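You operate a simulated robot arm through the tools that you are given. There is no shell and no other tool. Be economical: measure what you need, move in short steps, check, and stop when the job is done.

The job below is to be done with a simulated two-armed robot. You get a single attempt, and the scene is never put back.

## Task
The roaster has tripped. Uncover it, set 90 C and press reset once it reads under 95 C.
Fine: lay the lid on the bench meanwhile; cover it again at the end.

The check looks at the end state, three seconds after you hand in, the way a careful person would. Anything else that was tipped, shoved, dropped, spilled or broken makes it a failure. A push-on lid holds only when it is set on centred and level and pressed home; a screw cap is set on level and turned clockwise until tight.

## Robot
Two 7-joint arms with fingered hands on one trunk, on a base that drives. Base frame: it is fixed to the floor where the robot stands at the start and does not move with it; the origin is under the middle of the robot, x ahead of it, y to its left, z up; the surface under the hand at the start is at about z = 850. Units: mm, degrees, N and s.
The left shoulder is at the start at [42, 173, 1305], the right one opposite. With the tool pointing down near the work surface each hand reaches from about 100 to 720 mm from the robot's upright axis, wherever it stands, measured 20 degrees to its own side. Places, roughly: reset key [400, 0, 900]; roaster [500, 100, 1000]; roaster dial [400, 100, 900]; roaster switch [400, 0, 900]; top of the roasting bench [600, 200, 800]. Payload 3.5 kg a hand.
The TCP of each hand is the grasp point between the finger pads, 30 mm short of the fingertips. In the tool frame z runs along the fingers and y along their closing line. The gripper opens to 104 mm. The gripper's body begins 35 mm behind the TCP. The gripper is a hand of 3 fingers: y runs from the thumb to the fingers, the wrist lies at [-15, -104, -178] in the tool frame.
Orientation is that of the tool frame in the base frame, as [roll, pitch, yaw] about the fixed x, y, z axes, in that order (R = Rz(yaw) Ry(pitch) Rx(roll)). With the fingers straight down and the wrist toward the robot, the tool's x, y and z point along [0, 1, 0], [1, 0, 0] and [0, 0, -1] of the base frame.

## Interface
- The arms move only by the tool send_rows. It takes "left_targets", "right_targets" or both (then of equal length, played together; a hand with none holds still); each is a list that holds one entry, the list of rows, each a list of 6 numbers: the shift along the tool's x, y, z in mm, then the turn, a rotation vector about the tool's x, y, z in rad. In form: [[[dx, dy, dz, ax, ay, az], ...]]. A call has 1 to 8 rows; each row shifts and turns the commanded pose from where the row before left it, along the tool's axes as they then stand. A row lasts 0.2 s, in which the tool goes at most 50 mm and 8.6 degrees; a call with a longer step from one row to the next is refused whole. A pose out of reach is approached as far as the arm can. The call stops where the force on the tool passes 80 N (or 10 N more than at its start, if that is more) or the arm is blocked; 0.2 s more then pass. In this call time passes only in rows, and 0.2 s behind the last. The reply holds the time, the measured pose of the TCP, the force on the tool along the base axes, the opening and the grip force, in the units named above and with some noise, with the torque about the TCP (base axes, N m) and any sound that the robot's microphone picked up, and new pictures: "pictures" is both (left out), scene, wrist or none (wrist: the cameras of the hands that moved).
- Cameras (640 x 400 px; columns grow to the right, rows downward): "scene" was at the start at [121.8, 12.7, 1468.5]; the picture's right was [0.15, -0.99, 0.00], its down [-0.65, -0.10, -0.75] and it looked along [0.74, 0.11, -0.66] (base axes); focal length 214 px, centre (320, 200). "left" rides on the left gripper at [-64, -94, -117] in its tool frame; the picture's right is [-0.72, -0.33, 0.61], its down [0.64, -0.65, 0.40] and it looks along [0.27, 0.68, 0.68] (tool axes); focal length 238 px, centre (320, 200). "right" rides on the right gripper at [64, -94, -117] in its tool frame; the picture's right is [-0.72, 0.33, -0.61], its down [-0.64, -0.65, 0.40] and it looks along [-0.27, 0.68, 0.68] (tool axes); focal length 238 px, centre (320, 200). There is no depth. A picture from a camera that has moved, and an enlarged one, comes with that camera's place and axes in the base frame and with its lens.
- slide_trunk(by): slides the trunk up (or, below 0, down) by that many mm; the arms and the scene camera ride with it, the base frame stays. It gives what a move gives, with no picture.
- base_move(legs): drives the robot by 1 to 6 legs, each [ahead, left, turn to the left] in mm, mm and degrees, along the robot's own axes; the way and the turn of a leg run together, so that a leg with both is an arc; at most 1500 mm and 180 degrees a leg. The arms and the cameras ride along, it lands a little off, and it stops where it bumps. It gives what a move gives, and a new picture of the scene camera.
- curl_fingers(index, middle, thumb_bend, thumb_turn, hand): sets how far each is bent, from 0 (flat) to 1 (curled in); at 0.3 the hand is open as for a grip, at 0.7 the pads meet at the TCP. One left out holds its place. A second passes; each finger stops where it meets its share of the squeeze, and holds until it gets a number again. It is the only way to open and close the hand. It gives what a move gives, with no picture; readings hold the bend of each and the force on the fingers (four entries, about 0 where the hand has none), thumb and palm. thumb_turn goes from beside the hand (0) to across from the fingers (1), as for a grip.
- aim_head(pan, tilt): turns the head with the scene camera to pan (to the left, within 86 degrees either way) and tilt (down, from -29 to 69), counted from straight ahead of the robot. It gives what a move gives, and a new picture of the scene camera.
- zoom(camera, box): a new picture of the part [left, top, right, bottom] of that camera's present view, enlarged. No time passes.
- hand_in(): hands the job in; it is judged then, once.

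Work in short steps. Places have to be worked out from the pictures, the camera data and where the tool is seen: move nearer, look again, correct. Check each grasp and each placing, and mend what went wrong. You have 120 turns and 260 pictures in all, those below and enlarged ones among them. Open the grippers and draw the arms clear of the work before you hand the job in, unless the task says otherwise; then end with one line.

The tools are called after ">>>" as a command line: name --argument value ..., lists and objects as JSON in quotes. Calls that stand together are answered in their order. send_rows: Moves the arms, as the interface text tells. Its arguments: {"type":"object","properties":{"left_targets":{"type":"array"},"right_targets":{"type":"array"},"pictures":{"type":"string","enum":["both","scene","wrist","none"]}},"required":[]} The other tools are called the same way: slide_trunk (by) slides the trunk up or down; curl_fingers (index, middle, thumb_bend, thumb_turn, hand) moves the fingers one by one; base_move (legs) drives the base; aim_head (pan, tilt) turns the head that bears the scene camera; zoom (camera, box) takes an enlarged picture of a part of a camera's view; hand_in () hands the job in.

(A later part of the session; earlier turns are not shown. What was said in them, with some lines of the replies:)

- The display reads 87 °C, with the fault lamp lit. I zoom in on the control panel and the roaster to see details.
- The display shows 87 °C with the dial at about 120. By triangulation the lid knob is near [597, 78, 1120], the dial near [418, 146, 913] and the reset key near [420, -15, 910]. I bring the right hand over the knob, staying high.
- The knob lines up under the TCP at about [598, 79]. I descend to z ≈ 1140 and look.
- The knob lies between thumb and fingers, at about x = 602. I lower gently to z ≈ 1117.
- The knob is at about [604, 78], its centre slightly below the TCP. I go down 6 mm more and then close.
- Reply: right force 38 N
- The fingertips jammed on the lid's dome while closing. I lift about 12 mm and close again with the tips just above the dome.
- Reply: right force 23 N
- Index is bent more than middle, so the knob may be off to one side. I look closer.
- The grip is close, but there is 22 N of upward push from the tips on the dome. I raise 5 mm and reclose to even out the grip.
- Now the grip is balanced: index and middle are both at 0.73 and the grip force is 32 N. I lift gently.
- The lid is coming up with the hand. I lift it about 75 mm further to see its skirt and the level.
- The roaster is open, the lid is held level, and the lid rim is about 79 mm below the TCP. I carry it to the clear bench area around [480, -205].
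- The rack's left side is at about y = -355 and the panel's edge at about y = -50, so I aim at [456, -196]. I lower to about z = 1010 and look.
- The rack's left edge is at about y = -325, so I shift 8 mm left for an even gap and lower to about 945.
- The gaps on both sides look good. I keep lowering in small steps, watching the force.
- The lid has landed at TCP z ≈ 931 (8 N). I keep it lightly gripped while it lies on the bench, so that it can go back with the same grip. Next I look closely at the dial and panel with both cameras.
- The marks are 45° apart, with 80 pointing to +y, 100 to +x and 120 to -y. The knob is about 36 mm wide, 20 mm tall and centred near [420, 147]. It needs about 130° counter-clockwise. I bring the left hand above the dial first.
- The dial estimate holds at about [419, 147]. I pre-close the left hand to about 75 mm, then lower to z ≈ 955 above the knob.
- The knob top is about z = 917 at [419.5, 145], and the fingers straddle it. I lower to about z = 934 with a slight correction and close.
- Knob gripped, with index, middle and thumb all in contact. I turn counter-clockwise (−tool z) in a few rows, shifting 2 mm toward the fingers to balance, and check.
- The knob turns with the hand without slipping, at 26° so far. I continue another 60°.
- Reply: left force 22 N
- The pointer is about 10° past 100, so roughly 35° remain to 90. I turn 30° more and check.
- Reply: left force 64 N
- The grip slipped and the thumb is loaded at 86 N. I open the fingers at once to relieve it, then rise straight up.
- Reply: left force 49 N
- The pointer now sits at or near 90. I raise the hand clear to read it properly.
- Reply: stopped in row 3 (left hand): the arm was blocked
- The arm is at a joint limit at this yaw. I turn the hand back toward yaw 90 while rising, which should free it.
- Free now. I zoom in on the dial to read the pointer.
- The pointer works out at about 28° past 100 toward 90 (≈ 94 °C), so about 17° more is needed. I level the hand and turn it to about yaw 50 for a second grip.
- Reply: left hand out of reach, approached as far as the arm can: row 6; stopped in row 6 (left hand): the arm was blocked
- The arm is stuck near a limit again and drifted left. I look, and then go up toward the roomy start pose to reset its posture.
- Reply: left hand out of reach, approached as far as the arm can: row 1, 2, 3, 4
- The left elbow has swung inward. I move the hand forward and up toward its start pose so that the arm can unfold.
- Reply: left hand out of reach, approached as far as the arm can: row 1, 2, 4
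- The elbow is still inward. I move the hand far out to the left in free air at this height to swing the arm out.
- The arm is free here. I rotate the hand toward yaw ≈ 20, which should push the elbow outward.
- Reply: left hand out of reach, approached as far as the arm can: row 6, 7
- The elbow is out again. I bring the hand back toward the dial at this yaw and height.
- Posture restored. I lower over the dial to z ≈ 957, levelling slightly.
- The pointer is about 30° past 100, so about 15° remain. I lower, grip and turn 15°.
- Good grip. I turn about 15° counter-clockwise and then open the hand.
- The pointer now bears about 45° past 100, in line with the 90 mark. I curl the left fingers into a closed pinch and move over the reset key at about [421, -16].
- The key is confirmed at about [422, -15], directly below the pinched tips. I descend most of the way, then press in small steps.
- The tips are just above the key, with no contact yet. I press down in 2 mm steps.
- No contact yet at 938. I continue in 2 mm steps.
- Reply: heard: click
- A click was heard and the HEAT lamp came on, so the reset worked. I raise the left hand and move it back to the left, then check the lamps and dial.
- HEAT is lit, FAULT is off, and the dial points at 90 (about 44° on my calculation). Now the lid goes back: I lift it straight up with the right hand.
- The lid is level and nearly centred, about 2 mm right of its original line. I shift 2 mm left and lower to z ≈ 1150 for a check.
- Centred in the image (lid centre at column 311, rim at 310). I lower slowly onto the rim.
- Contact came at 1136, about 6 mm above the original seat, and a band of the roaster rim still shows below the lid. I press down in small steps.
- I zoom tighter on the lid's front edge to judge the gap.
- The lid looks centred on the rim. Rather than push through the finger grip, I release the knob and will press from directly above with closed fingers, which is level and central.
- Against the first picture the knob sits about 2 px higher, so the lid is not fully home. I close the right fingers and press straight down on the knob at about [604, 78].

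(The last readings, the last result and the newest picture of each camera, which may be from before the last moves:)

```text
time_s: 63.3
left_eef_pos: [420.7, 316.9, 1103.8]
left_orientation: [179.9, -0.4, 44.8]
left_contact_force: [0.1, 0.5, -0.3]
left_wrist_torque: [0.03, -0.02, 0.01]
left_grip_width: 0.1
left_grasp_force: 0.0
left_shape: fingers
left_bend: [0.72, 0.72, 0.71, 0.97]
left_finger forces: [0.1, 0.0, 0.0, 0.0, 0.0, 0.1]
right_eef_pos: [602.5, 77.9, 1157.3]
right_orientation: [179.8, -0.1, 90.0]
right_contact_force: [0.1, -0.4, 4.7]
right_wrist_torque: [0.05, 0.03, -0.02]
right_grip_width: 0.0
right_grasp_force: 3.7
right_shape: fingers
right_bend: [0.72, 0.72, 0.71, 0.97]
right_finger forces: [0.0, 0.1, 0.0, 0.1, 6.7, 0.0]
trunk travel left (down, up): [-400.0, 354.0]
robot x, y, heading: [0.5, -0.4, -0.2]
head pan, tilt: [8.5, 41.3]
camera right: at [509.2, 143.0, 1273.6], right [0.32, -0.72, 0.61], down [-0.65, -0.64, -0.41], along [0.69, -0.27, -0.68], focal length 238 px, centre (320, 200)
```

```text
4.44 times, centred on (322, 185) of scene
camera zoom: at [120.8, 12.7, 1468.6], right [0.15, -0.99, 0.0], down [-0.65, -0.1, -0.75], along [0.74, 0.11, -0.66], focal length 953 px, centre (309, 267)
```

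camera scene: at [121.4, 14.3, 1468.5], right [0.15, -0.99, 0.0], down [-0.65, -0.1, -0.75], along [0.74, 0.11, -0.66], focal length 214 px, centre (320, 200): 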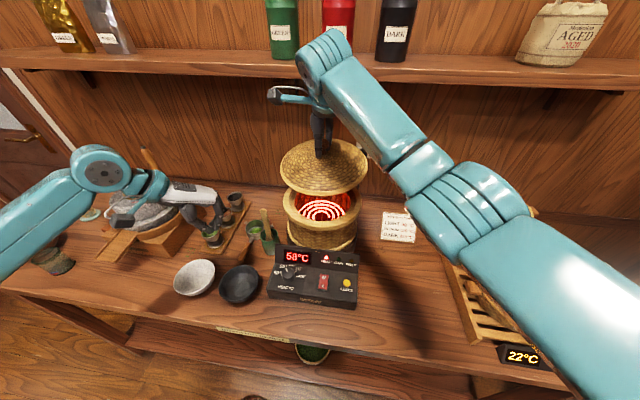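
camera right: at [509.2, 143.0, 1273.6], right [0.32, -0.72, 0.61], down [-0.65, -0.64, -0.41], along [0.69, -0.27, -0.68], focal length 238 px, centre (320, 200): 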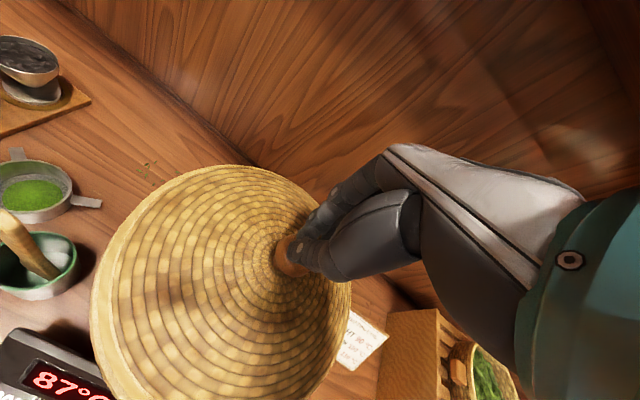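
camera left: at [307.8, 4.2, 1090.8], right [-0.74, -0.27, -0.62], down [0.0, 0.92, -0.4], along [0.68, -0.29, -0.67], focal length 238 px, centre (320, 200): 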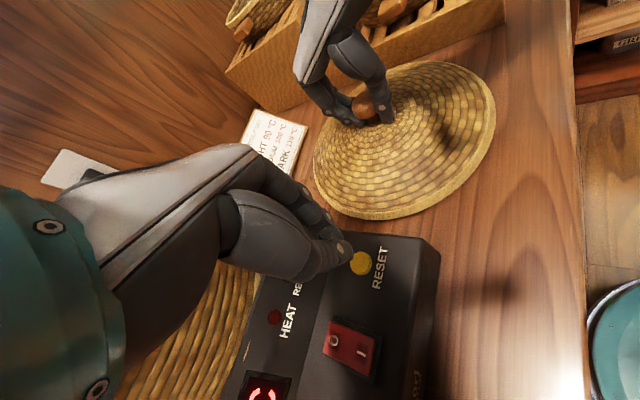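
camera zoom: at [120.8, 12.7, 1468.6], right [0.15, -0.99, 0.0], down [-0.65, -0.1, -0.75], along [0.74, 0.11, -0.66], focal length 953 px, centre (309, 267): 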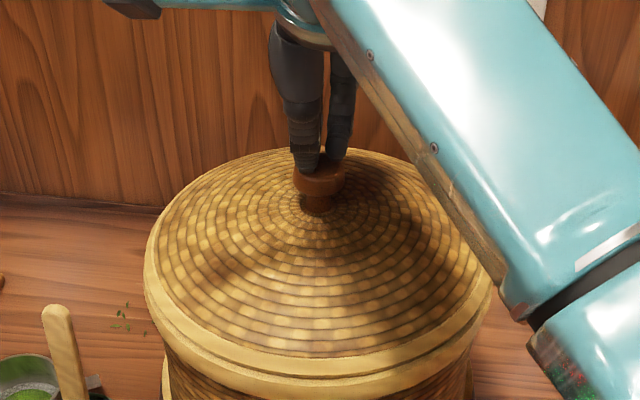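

Contact on the knob top at 1157 with 5 N, well centred. I press down in 2 mm steps.

>>> send_rows --right_targets '[[[0, 0, 2, 0, 0, 0], [0, 0, 2, 0, 0, 0]]]' --pictures "none"

>>> send_rows --right_targets '[[[0, 0, 2, 0, 0, 0], [0, 0, 2, 0, 0, 0]]]' --pictures "none"

```text
time_s: 63.9
left_eef_pos: [419.3, 316.5, 1105.3]
left_orientation: [179.9, -0.4, 44.8]
left_contact_force: [-0.1, 0.5, -0.5]
left_wrist_torque: [0.0, -0.01, 0.02]
left_grip_width: 0.0
left_grasp_force: 0.1
left_shape: fingers
left_bend: [0.72, 0.72, 0.71, 0.97]
left_finger forces: [0.0, 0.1, 0.0, 0.1, 0.0, 0.0]
right_eef_pos: [602.7, 79.2, 1157.2]
right_orientation: [179.4, -0.1, 90.2]
right_contact_force: [-4.2, -1.8, 23.3]
right_wrist_torque: [0.23, 0.34, 0.08]
right_grip_width: 0.1
right_grasp_force: 13.2
right_shape: fingers
right_bend: [0.72, 0.72, 0.72, 0.98]
right_finger forces: [0.0, 0.0, 0.1, 0.0, 26.9, 0.0]
trunk travel left (down, up): [-400.0, 354.0]
robot x, y, heading: [-0.5, 1.1, -0.0]
head pan, tilt: [8.5, 41.3]
```

```text
time_s: 64.5
left_eef_pos: [417.8, 317.0, 1104.5]
left_orientation: [179.8, -0.6, 44.8]
left_contact_force: [0.1, 0.1, -0.4]
left_wrist_torque: [0.0, -0.01, -0.02]
left_grip_width: 0.0
left_grasp_force: 0.1
left_shape: fingers
left_bend: [0.72, 0.72, 0.71, 0.97]
left_finger forces: [0.1, 0.1, 0.1, 0.0, 0.0, 0.0]
right_eef_pos: [600.3, 79.5, 1158.0]
right_orientation: [179.1, -0.1, 90.0]
right_contact_force: [-7.0, -3.8, 40.7]
right_wrist_torque: [0.26, 0.51, 0.1]
right_grip_width: 0.0
right_grasp_force: 22.2
right_shape: fingers
right_bend: [0.72, 0.72, 0.73, 0.98]
right_finger forces: [0.1, 0.0, 0.0, 0.0, 43.4, 0.1]
trunk travel left (down, up): [-400.0, 354.0]
robot x, y, heading: [-1.2, -1.9, -0.1]
head pan, tilt: [8.5, 41.3]
```

41 N and no movement yet. I press a bit further, watching for a click.

>>> send_rows --right_targets '[[[0, 1, 2, 0, 0, 0], [0, 0, 2, 0, 0, 0]]]' --pictures "none"

>>> zoom --camera "scene" --box '[275, 140, 370, 230]'

```text
time_s: 65.1
left_eef_pos: [417.6, 316.5, 1105.8]
left_orientation: [179.7, -0.6, 44.8]
left_contact_force: [0.2, 0.6, -0.1]
left_wrist_torque: [0.03, 0.03, 0.01]
left_grip_width: 0.1
left_grasp_force: 0.1
left_shape: fingers
left_bend: [0.72, 0.72, 0.71, 0.97]
left_finger forces: [0.0, 0.0, 0.0, 0.0, 0.0, 0.1]
right_eef_pos: [600.9, 78.8, 1155.3]
right_orientation: [178.7, -0.4, 90.2]
right_contact_force: [-10.7, -3.4, 53.7]
right_wrist_torque: [0.4, 0.66, 0.16]
right_grip_width: 0.0
right_grasp_force: 27.4
right_shape: fingers
right_bend: [0.72, 0.72, 0.73, 0.98]
right_finger forces: [0.0, 0.0, 0.1, 0.0, 54.7, 0.0]
trunk travel left (down, up): [-400.0, 354.0]
robot x, y, heading: [1.6, -3.1, 0.2]
head pan, tilt: [8.5, 41.3]
```

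```text
4.44 times, centred on (322, 185) of scene
camera zoom: at [114.5, 11.4, 1469.4], right [0.15, -0.99, 0.0], down [-0.65, -0.1, -0.76], along [0.75, 0.11, -0.66], focal length 953 px, centre (309, 267)
```

zoom: 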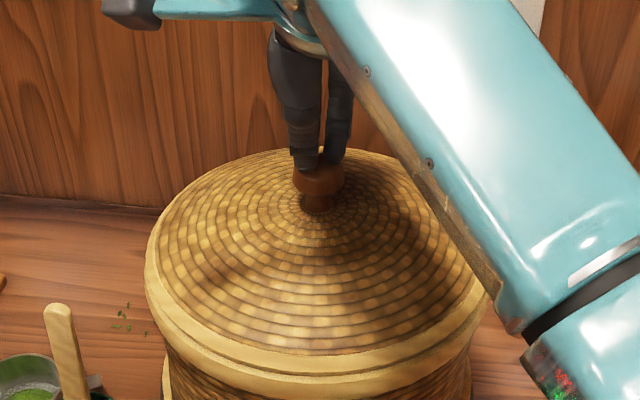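

54 N so far. I press up to about 75 N.

>>> send_rows --right_targets '[[[0, 1, 2, 0, 0, 0], [0, 0, 2, 0, 0, 0], [0, 0, 1, 0, 0, 0]]]' --pictures "none"

```text
time_s: 65.9
left_eef_pos: [415.9, 316.0, 1106.2]
left_orientation: [179.6, -0.7, 44.8]
left_contact_force: [0.2, -0.8, 0.1]
left_wrist_torque: [0.01, -0.01, -0.01]
left_grip_width: 0.0
left_grasp_force: 0.0
left_shape: fingers
left_bend: [0.72, 0.72, 0.71, 0.97]
left_finger forces: [0.0, 0.0, 0.1, 0.1, 0.0, 0.0]
right_eef_pos: [600.7, 78.0, 1156.3]
right_orientation: [178.2, -0.5, 90.3]
right_contact_force: [-15.1, -5.9, 67.3]
right_wrist_torque: [0.51, 0.86, 0.19]
right_grip_width: 0.1
right_grasp_force: 33.8
right_shape: fingers
right_bend: [0.72, 0.72, 0.74, 0.98]
right_finger forces: [0.0, 0.0, 0.1, 0.0, 68.3, 0.0]
trunk travel left (down, up): [-400.0, 354.0]
robot x, y, heading: [0.4, 0.7, 0.1]
head pan, tilt: [8.5, 41.3]
```

Hard stop at 67 N with no further travel. I back off and compare with the first picture.

>>> send_rows --right_targets '[[[0, -2, -12, 0, 0, 0], [0, 0, -25, 0, 0, 0], [0, 0, -40, 0, 0, 0], [0, 0, -40, 0, 0, 0], [-35, -15, 0, 0, 0, 0], [-40, -15, 0, 0, 0, 0], [-40, -15, 0, 0, 0, 0], [-40, -15, 0, 0, 0, 0]]]' --pictures "scene"

>>> zoom --camera "scene" --box '[250, 160, 430, 320]'

>>> zoom --camera "scene" --box '[275, 170, 370, 240]'

>>> zoom --camera "right" --box '[0, 0, 320, 400]'

```text
time_s: 67.7
left_eef_pos: [421.8, 316.7, 1103.1]
left_orientation: [179.9, -0.4, 44.8]
left_contact_force: [-0.2, -0.4, 0.3]
left_wrist_torque: [0.0, -0.01, 0.01]
left_grip_width: 0.0
left_grasp_force: 0.0
left_shape: fingers
left_bend: [0.72, 0.72, 0.71, 0.97]
left_finger forces: [0.0, 0.0, 0.0, 0.0, 0.0, 0.0]
right_eef_pos: [542.7, -78.4, 1256.9]
right_orientation: [-179.9, 0.1, 90.1]
right_contact_force: [0.5, -0.1, -0.3]
right_wrist_torque: [0.01, -0.02, 0.01]
right_grip_width: 0.3
right_grasp_force: 0.1
right_shape: fingers
right_bend: [0.72, 0.72, 0.71, 0.97]
right_finger forces: [0.0, 0.0, 0.1, 0.0, 0.0, 0.0]
trunk travel left (down, up): [-400.0, 354.0]
robot x, y, heading: [1.4, -0.2, -0.0]
head pan, tilt: [8.5, 41.3]
camera scene: at [121.1, 11.3, 1468.5], right [0.15, -0.99, 0.0], down [-0.65, -0.1, -0.75], along [0.74, 0.11, -0.66], focal length 214 px, centre (320, 200)
```

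scene: 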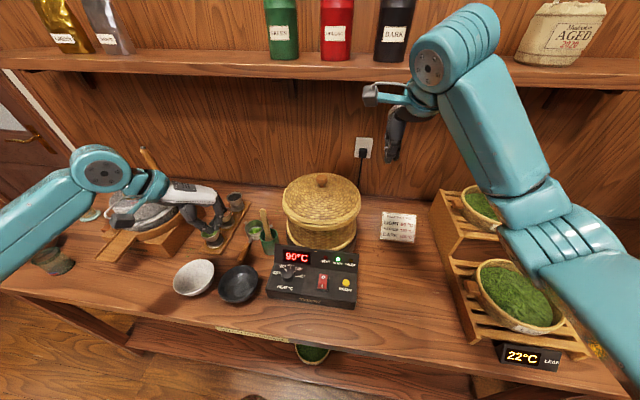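

```text
2.50 times, centred on (340, 240) of scene
camera zoom: at [121.1, 11.3, 1468.5], right [0.15, -0.99, 0.0], down [-0.65, -0.1, -0.75], along [0.74, 0.11, -0.66], focal length 536 px, centre (270, 100)
```

zoom: 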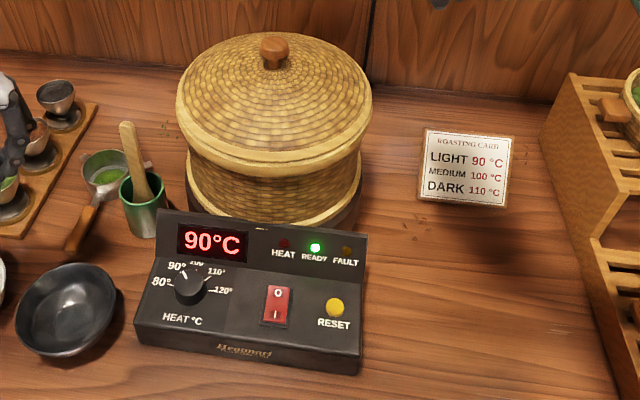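

```text
5.71 times, centred on (322, 205) of scene
camera zoom: at [121.1, 11.3, 1468.5], right [0.15, -0.99, 0.0], down [-0.65, -0.1, -0.75], along [0.74, 0.11, -0.66], focal length 1226 px, centre (306, 171)
```

zoom: 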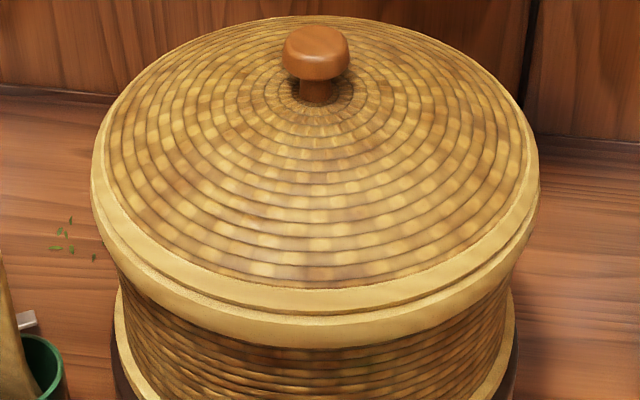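

```text
1.00 times, centred on (160, 200) of right (not enlarged: the box is as wide or as high as the picture)
camera zoom: at [448.6, -14.5, 1372.4], right [0.33, -0.72, 0.61], down [-0.65, -0.64, -0.4], along [0.68, -0.27, -0.68], focal length 238 px, centre (480, 200)
```

zoom: 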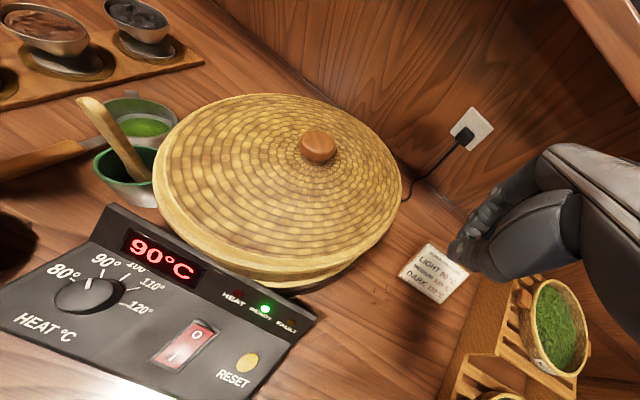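

READY is lit at 90 °C. The knob is now within about 1 px of its original place. I check the seam once from the wrist camera.

>>> zoom --camera "right" --box '[0, 80, 260, 300]'

>>> zoom --camera "left" --box '[320, 0, 640, 300]'

```text
1.82 times, centred on (130, 190) of right
camera zoom: at [448.6, -14.5, 1372.4], right [0.33, -0.72, 0.61], down [-0.65, -0.64, -0.4], along [0.68, -0.27, -0.68], focal length 433 px, centre (666, 218)
```

zoom: 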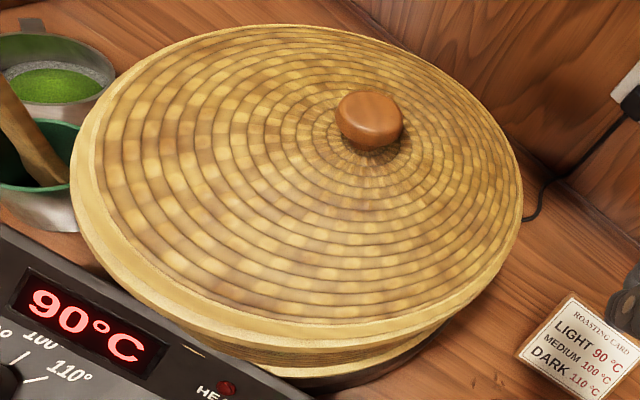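

```text
1.33 times, centred on (480, 150) of left
camera zoom: at [309.0, 336.8, 1219.8], right [-0.74, -0.27, -0.62], down [0.0, 0.92, -0.4], along [0.68, -0.29, -0.68], focal length 318 px, centre (107, 267)
```

zoom: 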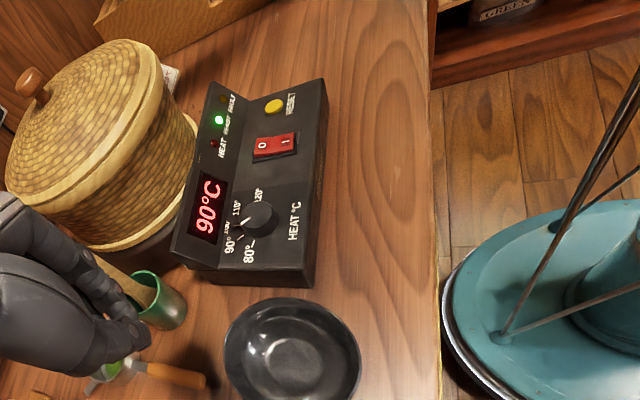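

I zoom tightly on the seam from the left camera to judge level and concentricity.

>>> zoom --camera "left" --box '[320, 20, 480, 200]'

>>> zoom --camera "scene" --box '[280, 195, 320, 240]'

>>> zoom --camera "scene" --box '[325, 195, 365, 240]'

```text
2.22 times, centred on (400, 110) of left
camera zoom: at [309.0, 336.8, 1219.8], right [-0.74, -0.27, -0.62], down [0.0, 0.92, -0.4], along [0.68, -0.29, -0.68], focal length 530 px, centre (142, 400)
```

zoom: 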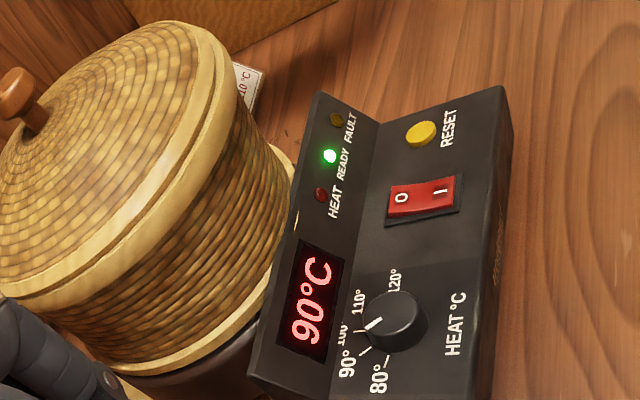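

```text
8.89 times, centred on (300, 218) of scene
camera zoom: at [121.1, 11.3, 1468.5], right [0.15, -0.99, 0.0], down [-0.65, -0.1, -0.75], along [0.74, 0.11, -0.66], focal length 1906 px, centre (498, 44)
```

zoom: 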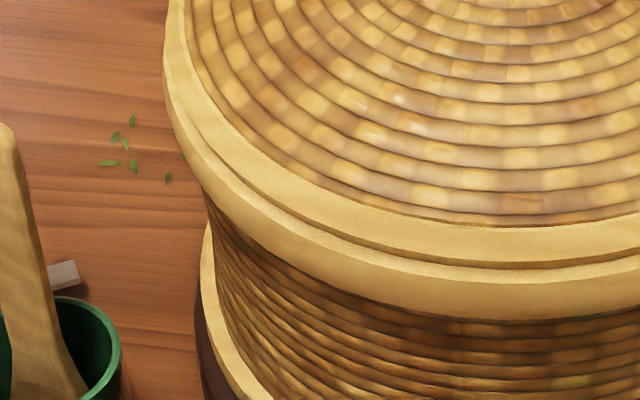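

```text
8.89 times, centred on (345, 218) of scene
camera zoom: at [121.1, 11.3, 1468.5], right [0.15, -0.99, 0.0], down [-0.65, -0.1, -0.75], along [0.74, 0.11, -0.66], focal length 1906 px, centre (98, 44)
```

zoom: 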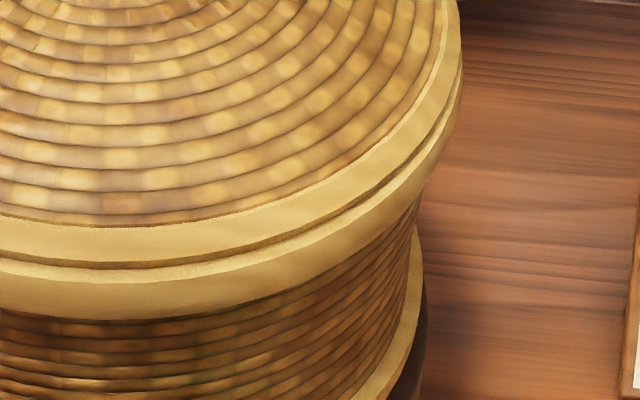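

The seam looks even. As a height check I repeat the original open-hand descent: thumb and fingers first met the dome at TCP z ≈ 1115 at [602, 78]. That also presses evenly on both sides of the knob.

>>> curl_fingers --hand "right" --index 0.3 --middle 0.3 --thumb_bend 0.3

>>> send_rows --right_targets '[[[39, 15, 0, 0, 0, 0], [39, 15, 0, 0, 0, 0], [39, 15, 0, 0, 0, 0], [39, 15, 0, 0, 0, 0], [0, 0, 40, 0, 0, 0], [0, 0, 40, 0, 0, 0], [0, 0, 35, 0, 0, 0]]]' --pictures "wrist"

```text
time_s: 68.7
left_eef_pos: [422.5, 317.6, 1102.8]
left_orientation: [179.9, -0.3, 44.9]
left_contact_force: [0.0, 0.0, -0.2]
left_wrist_torque: [-0.03, 0.0, 0.0]
left_grip_width: 0.0
left_grasp_force: 0.1
left_shape: fingers
left_bend: [0.72, 0.72, 0.71, 0.97]
left_finger forces: [0.1, 0.0, 0.0, 0.1, 0.0, 0.0]
right_eef_pos: [544.4, -77.6, 1256.3]
right_orientation: [180.0, 0.0, 90.0]
right_contact_force: [-0.7, 0.5, -0.2]
right_wrist_torque: [0.0, 0.03, 0.03]
right_grip_width: 102.7
right_grasp_force: 0.1
right_shape: fingers
right_bend: [0.3, 0.3, 0.3, 0.97]
right_finger forces: [0.0, 0.0, 0.1, 0.0, 0.1, 0.1]
trunk travel left (down, up): [-400.0, 354.0]
robot x, y, heading: [0.7, 1.1, 0.2]
head pan, tilt: [8.5, 41.3]
```

```text
time_s: 70.3
left_eef_pos: [422.2, 316.6, 1103.6]
left_orientation: [179.9, -0.4, 44.8]
left_contact_force: [0.0, -0.1, -0.5]
left_wrist_torque: [0.0, -0.02, -0.01]
left_grip_width: 0.1
left_grasp_force: 0.2
left_shape: fingers
left_bend: [0.72, 0.72, 0.71, 0.97]
left_finger forces: [0.0, 0.1, 0.0, 0.0, 0.0, 0.0]
right_eef_pos: [604.0, 79.5, 1140.1]
right_orientation: [-180.0, 0.0, 90.1]
right_contact_force: [0.8, -0.3, 0.2]
right_wrist_torque: [-0.02, -0.01, 0.03]
right_grip_width: 102.8
right_grasp_force: 0.0
right_shape: fingers
right_bend: [0.3, 0.3, 0.3, 0.97]
right_finger forces: [0.1, 0.0, 0.0, 0.0, 0.1, 0.0]
trunk travel left (down, up): [-400.0, 354.0]
robot x, y, heading: [0.4, -3.0, 0.2]
head pan, tilt: [8.5, 41.3]
camera right: at [510.5, 144.1, 1255.7], right [0.33, -0.72, 0.61], down [-0.65, -0.64, -0.4], along [0.68, -0.27, -0.68], focal length 238 px, centre (320, 200)
```

right: 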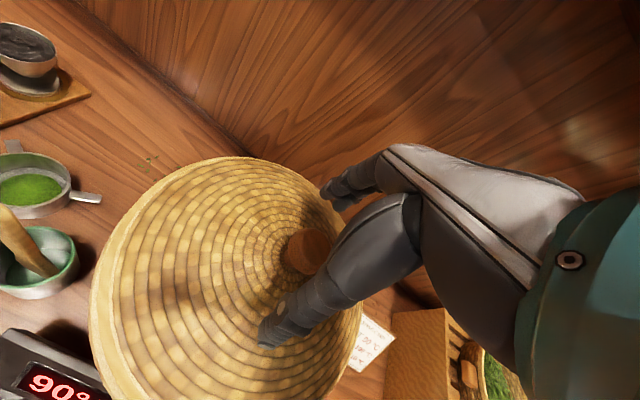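

I descend slowly to find the contact height.

>>> send_rows --right_targets '[[[0, 0, 8, 0, 0, 0], [0, 0, 8, 0, 0, 0], [0, 0, 4, 0, 0, 0]]]' --pictures "none"

>>> send_rows --right_targets '[[[0, 0, 3, 0, 0, 0]]]' --pictures "none"

>>> send_rows --right_targets '[[[0, 0, 3, 0, 0, 0]]]' --pictures "none"

```text
time_s: 71.1
left_eef_pos: [422.9, 317.9, 1103.0]
left_orientation: [179.8, -0.5, 44.8]
left_contact_force: [-0.4, 0.3, -0.4]
left_wrist_torque: [-0.02, -0.03, 0.02]
left_grip_width: 0.0
left_grasp_force: 0.0
left_shape: fingers
left_bend: [0.72, 0.72, 0.71, 0.97]
left_finger forces: [0.1, 0.1, 0.0, 0.0, 0.0, 0.1]
right_eef_pos: [603.2, 79.7, 1119.1]
right_orientation: [-179.9, 0.0, 90.0]
right_contact_force: [-0.4, -1.0, 0.8]
right_wrist_torque: [0.01, 0.02, 0.02]
right_grip_width: 103.1
right_grasp_force: 0.1
right_shape: fingers
right_bend: [0.3, 0.3, 0.3, 0.97]
right_finger forces: [0.0, 0.0, 0.0, 0.0, 0.1, 0.0]
trunk travel left (down, up): [-400.0, 354.0]
robot x, y, heading: [-0.2, -2.2, 0.1]
head pan, tilt: [8.5, 41.3]
```

```text
time_s: 71.5
left_eef_pos: [422.2, 316.7, 1102.0]
left_orientation: [180.0, -0.5, 44.8]
left_contact_force: [0.1, -0.1, -0.7]
left_wrist_torque: [-0.01, 0.01, 0.0]
left_grip_width: 0.0
left_grasp_force: 0.0
left_shape: fingers
left_bend: [0.72, 0.72, 0.71, 0.97]
left_finger forces: [0.1, 0.1, 0.1, 0.0, 0.0, 0.0]
right_eef_pos: [603.9, 79.3, 1117.8]
right_orientation: [-179.9, 0.1, 90.0]
right_contact_force: [0.2, 0.0, -0.7]
right_wrist_torque: [-0.03, 0.02, 0.02]
right_grip_width: 103.3
right_grasp_force: 0.0
right_shape: fingers
right_bend: [0.3, 0.3, 0.3, 0.97]
right_finger forces: [0.0, 0.1, 0.0, 0.1, 0.0, 0.0]
trunk travel left (down, up): [-400.0, 354.0]
robot x, y, heading: [1.7, -2.1, 0.1]
head pan, tilt: [8.5, 41.3]
```

```text
time_s: 71.9
left_eef_pos: [421.2, 317.6, 1103.3]
left_orientation: [179.9, -0.5, 44.8]
left_contact_force: [0.0, -0.1, 0.1]
left_wrist_torque: [0.0, 0.02, 0.02]
left_grip_width: 0.1
left_grasp_force: 0.0
left_shape: fingers
left_bend: [0.72, 0.72, 0.71, 0.97]
left_finger forces: [0.0, 0.0, 0.1, 0.0, 0.0, 0.1]
right_eef_pos: [603.9, 79.0, 1115.9]
right_orientation: [179.8, 0.1, 90.0]
right_contact_force: [-0.2, -0.4, 5.3]
right_wrist_torque: [-0.06, -0.26, -0.05]
right_grip_width: 102.9
right_grasp_force: 1.8
right_shape: fingers
right_bend: [0.3, 0.3, 0.3, 0.97]
right_finger forces: [0.0, 4.2, 0.1, 0.1, 0.2, 0.1]
trunk travel left (down, up): [-400.0, 354.0]
robot x, y, heading: [1.0, 2.4, -0.0]
head pan, tilt: [8.5, 41.3]
```

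Contact came at about 1116, the same height and torque pattern as originally, so the lid is home within about 1 mm. One more balanced press, then I back off.

>>> send_rows --right_targets '[[[0, 0, 4, 0, 0, 0], [0, 0, 4, 0, 0, 0], [0, 0, 3, 0, 0, 0]]]' --pictures "none"

>>> send_rows --right_targets '[[[0, 0, -15, 0, 0, 0], [0, 0, -30, 0, 0, 0], [0, 0, -45, 0, 0, 0], [0, 0, -45, 0, 0, 0], [-40, -15, 0, 0, 0, 0], [-45, -15, 0, 0, 0, 0], [-45, -15, 0, 0, 0, 0], [-45, -15, 0, 0, 0, 0]]]' --pictures "scene"

>>> zoom --camera "scene" --box '[250, 160, 430, 320]'

```text
time_s: 72.7
left_eef_pos: [420.3, 315.6, 1103.9]
left_orientation: [179.8, -0.6, 44.8]
left_contact_force: [-0.2, -0.8, 0.8]
left_wrist_torque: [0.01, 0.01, 0.0]
left_grip_width: 0.1
left_grasp_force: 0.2
left_shape: fingers
left_bend: [0.72, 0.72, 0.71, 0.97]
left_finger forces: [0.1, 0.1, 0.0, 0.0, 0.1, 0.0]
right_eef_pos: [603.8, 79.9, 1113.3]
right_orientation: [178.9, -0.3, 90.0]
right_contact_force: [3.7, -1.4, 38.0]
right_wrist_torque: [-0.15, 0.18, -0.16]
right_grip_width: 105.6
right_grasp_force: 18.7
right_shape: fingers
right_bend: [0.3, 0.3, 0.28, 0.98]
right_finger forces: [3.0, 12.4, 0.0, 0.1, 20.8, 0.0]
trunk travel left (down, up): [-400.0, 354.0]
robot x, y, heading: [1.8, 2.2, -0.1]
head pan, tilt: [8.5, 41.3]
```

```text
time_s: 74.5
left_eef_pos: [421.4, 316.2, 1104.0]
left_orientation: [179.9, -0.4, 44.8]
left_contact_force: [0.0, -0.2, 0.0]
left_wrist_torque: [0.03, 0.01, -0.02]
left_grip_width: 0.0
left_grasp_force: 0.2
left_shape: fingers
left_bend: [0.72, 0.72, 0.71, 0.97]
left_finger forces: [0.0, 0.0, 0.0, 0.0, 0.0, 0.0]
right_eef_pos: [541.9, -99.4, 1237.9]
right_orientation: [-179.9, 0.1, 90.0]
right_contact_force: [-1.2, -0.9, -0.3]
right_wrist_torque: [0.01, -0.01, 0.0]
right_grip_width: 103.2
right_grasp_force: 0.1
right_shape: fingers
right_bend: [0.3, 0.3, 0.3, 0.98]
right_finger forces: [0.0, 0.0, 0.0, 0.0, 0.0, 0.0]
trunk travel left (down, up): [-400.0, 354.0]
robot x, y, heading: [-0.1, 1.1, -0.3]
head pan, tilt: [8.5, 41.3]
camera scene: at [121.1, 11.1, 1468.5], right [0.15, -0.99, 0.0], down [-0.65, -0.1, -0.75], along [0.74, 0.11, -0.66], focal length 214 px, centre (320, 200)
```

scene: 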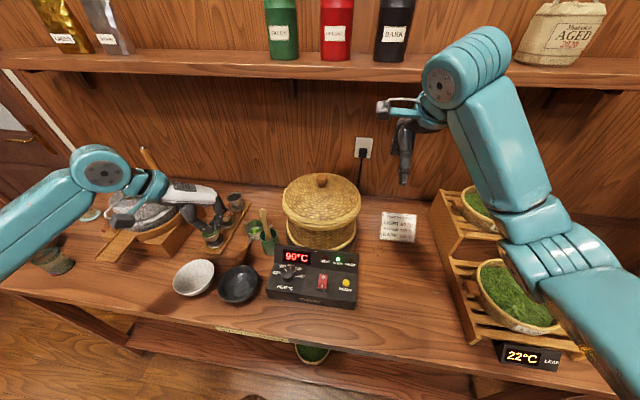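

```text
2.50 times, centred on (340, 240) of scene
camera zoom: at [121.1, 11.1, 1468.5], right [0.15, -0.99, 0.0], down [-0.65, -0.1, -0.75], along [0.74, 0.11, -0.66], focal length 536 px, centre (270, 100)
```

zoom: 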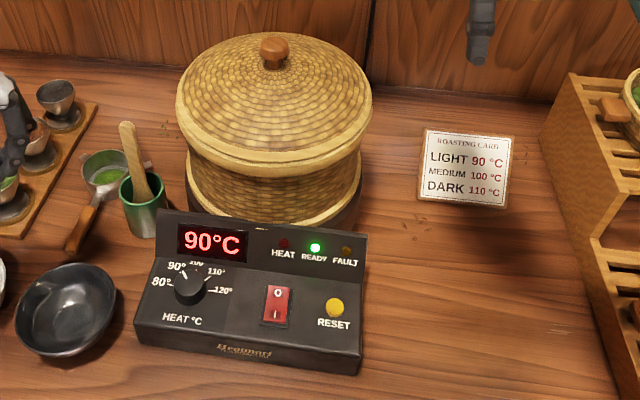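

The lid is on, and the panel reads 90 °C, READY, with no fault. I open the left hand while it is high, raise it clear, and move the right hand further out.

>>> send_rows --left_targets '[[[0, 0, -40, 0, 0, 0], [0, 0, -40, 0, 0, 0], [0, 0, -40, 0, 0, 0], [0, 0, -40, 0, 0, 0]]]' --right_targets '[[[-30, -10, 0, 0, 0, 0], [-30, -10, 0, 0, 0, 0], [-30, -10, 0, 0, 0, 0], [-20, 0, 0, 0, 0, 0]]]' --pictures "none"

>>> curl_fingers --hand "left" --index 0.3 --middle 0.3 --thumb_bend 0.3

>>> zoom --camera "scene" --box '[0, 0, 640, 400]'

```text
time_s: 75.5
left_eef_pos: [421.9, 316.7, 1261.7]
left_orientation: [180.0, -0.2, 44.8]
left_contact_force: [0.8, -0.2, 0.2]
left_wrist_torque: [-0.01, -0.02, 0.0]
left_grip_width: 0.1
left_grasp_force: 0.0
left_shape: fingers
left_bend: [0.72, 0.72, 0.71, 0.97]
left_finger forces: [0.0, 0.1, 0.0, 0.1, 0.0, 0.1]
right_eef_pos: [514.8, -206.6, 1238.6]
right_orientation: [180.0, 0.0, 90.0]
right_contact_force: [-0.1, 0.1, -0.5]
right_wrist_torque: [0.02, 0.03, 0.03]
right_grip_width: 103.4
right_grasp_force: 0.1
right_shape: fingers
right_bend: [0.3, 0.3, 0.3, 0.98]
right_finger forces: [0.0, 0.0, 0.0, 0.0, 0.0, 0.1]
trunk travel left (down, up): [-400.0, 354.0]
robot x, y, heading: [2.3, 0.9, 0.0]
head pan, tilt: [8.5, 41.3]
```

```text
time_s: 76.5
left_eef_pos: [421.6, 317.3, 1261.0]
left_orientation: [179.9, -0.4, 44.9]
left_contact_force: [0.1, 0.6, -0.4]
left_wrist_torque: [-0.01, 0.0, 0.02]
left_grip_width: 102.3
left_grasp_force: 0.1
left_shape: fingers
left_bend: [0.3, 0.3, 0.3, 0.97]
left_finger forces: [0.0, 0.0, 0.0, 0.0, 0.0, 0.0]
right_eef_pos: [515.6, -206.5, 1237.4]
right_orientation: [-180.0, 0.0, 89.9]
right_contact_force: [-0.7, 0.1, -0.1]
right_wrist_torque: [0.02, 0.02, 0.02]
right_grip_width: 103.6
right_grasp_force: 0.0
right_shape: fingers
right_bend: [0.3, 0.3, 0.3, 0.98]
right_finger forces: [0.1, 0.1, 0.0, 0.0, 0.0, 0.0]
trunk travel left (down, up): [-400.0, 354.0]
robot x, y, heading: [1.4, -0.4, 0.0]
head pan, tilt: [8.5, 41.3]
```

```text
1.00 times, centred on (320, 200) of scene (not enlarged: the box is as wide or as high as the picture)
camera zoom: at [121.6, 13.0, 1468.5], right [0.15, -0.99, 0.0], down [-0.65, -0.1, -0.75], along [0.74, 0.11, -0.66], focal length 214 px, centre (320, 200)
```

zoom: 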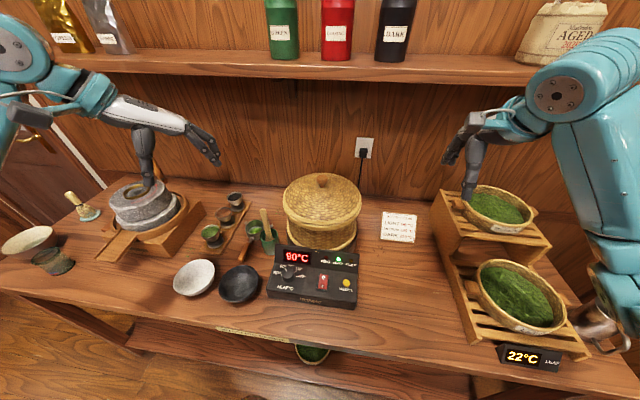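

Both arms are clear with hands open, the surroundings look untouched, and the roaster reads 90 °C READY with its lid on. I hand in.

>>> hand_in

```text
The job is handed in.
```

The roaster is reset, set to 90 °C and covered again: the display reads 90 °C, READY is lit and FAULT is off. I pressed reset at about 30 °C, well under 95 °C.
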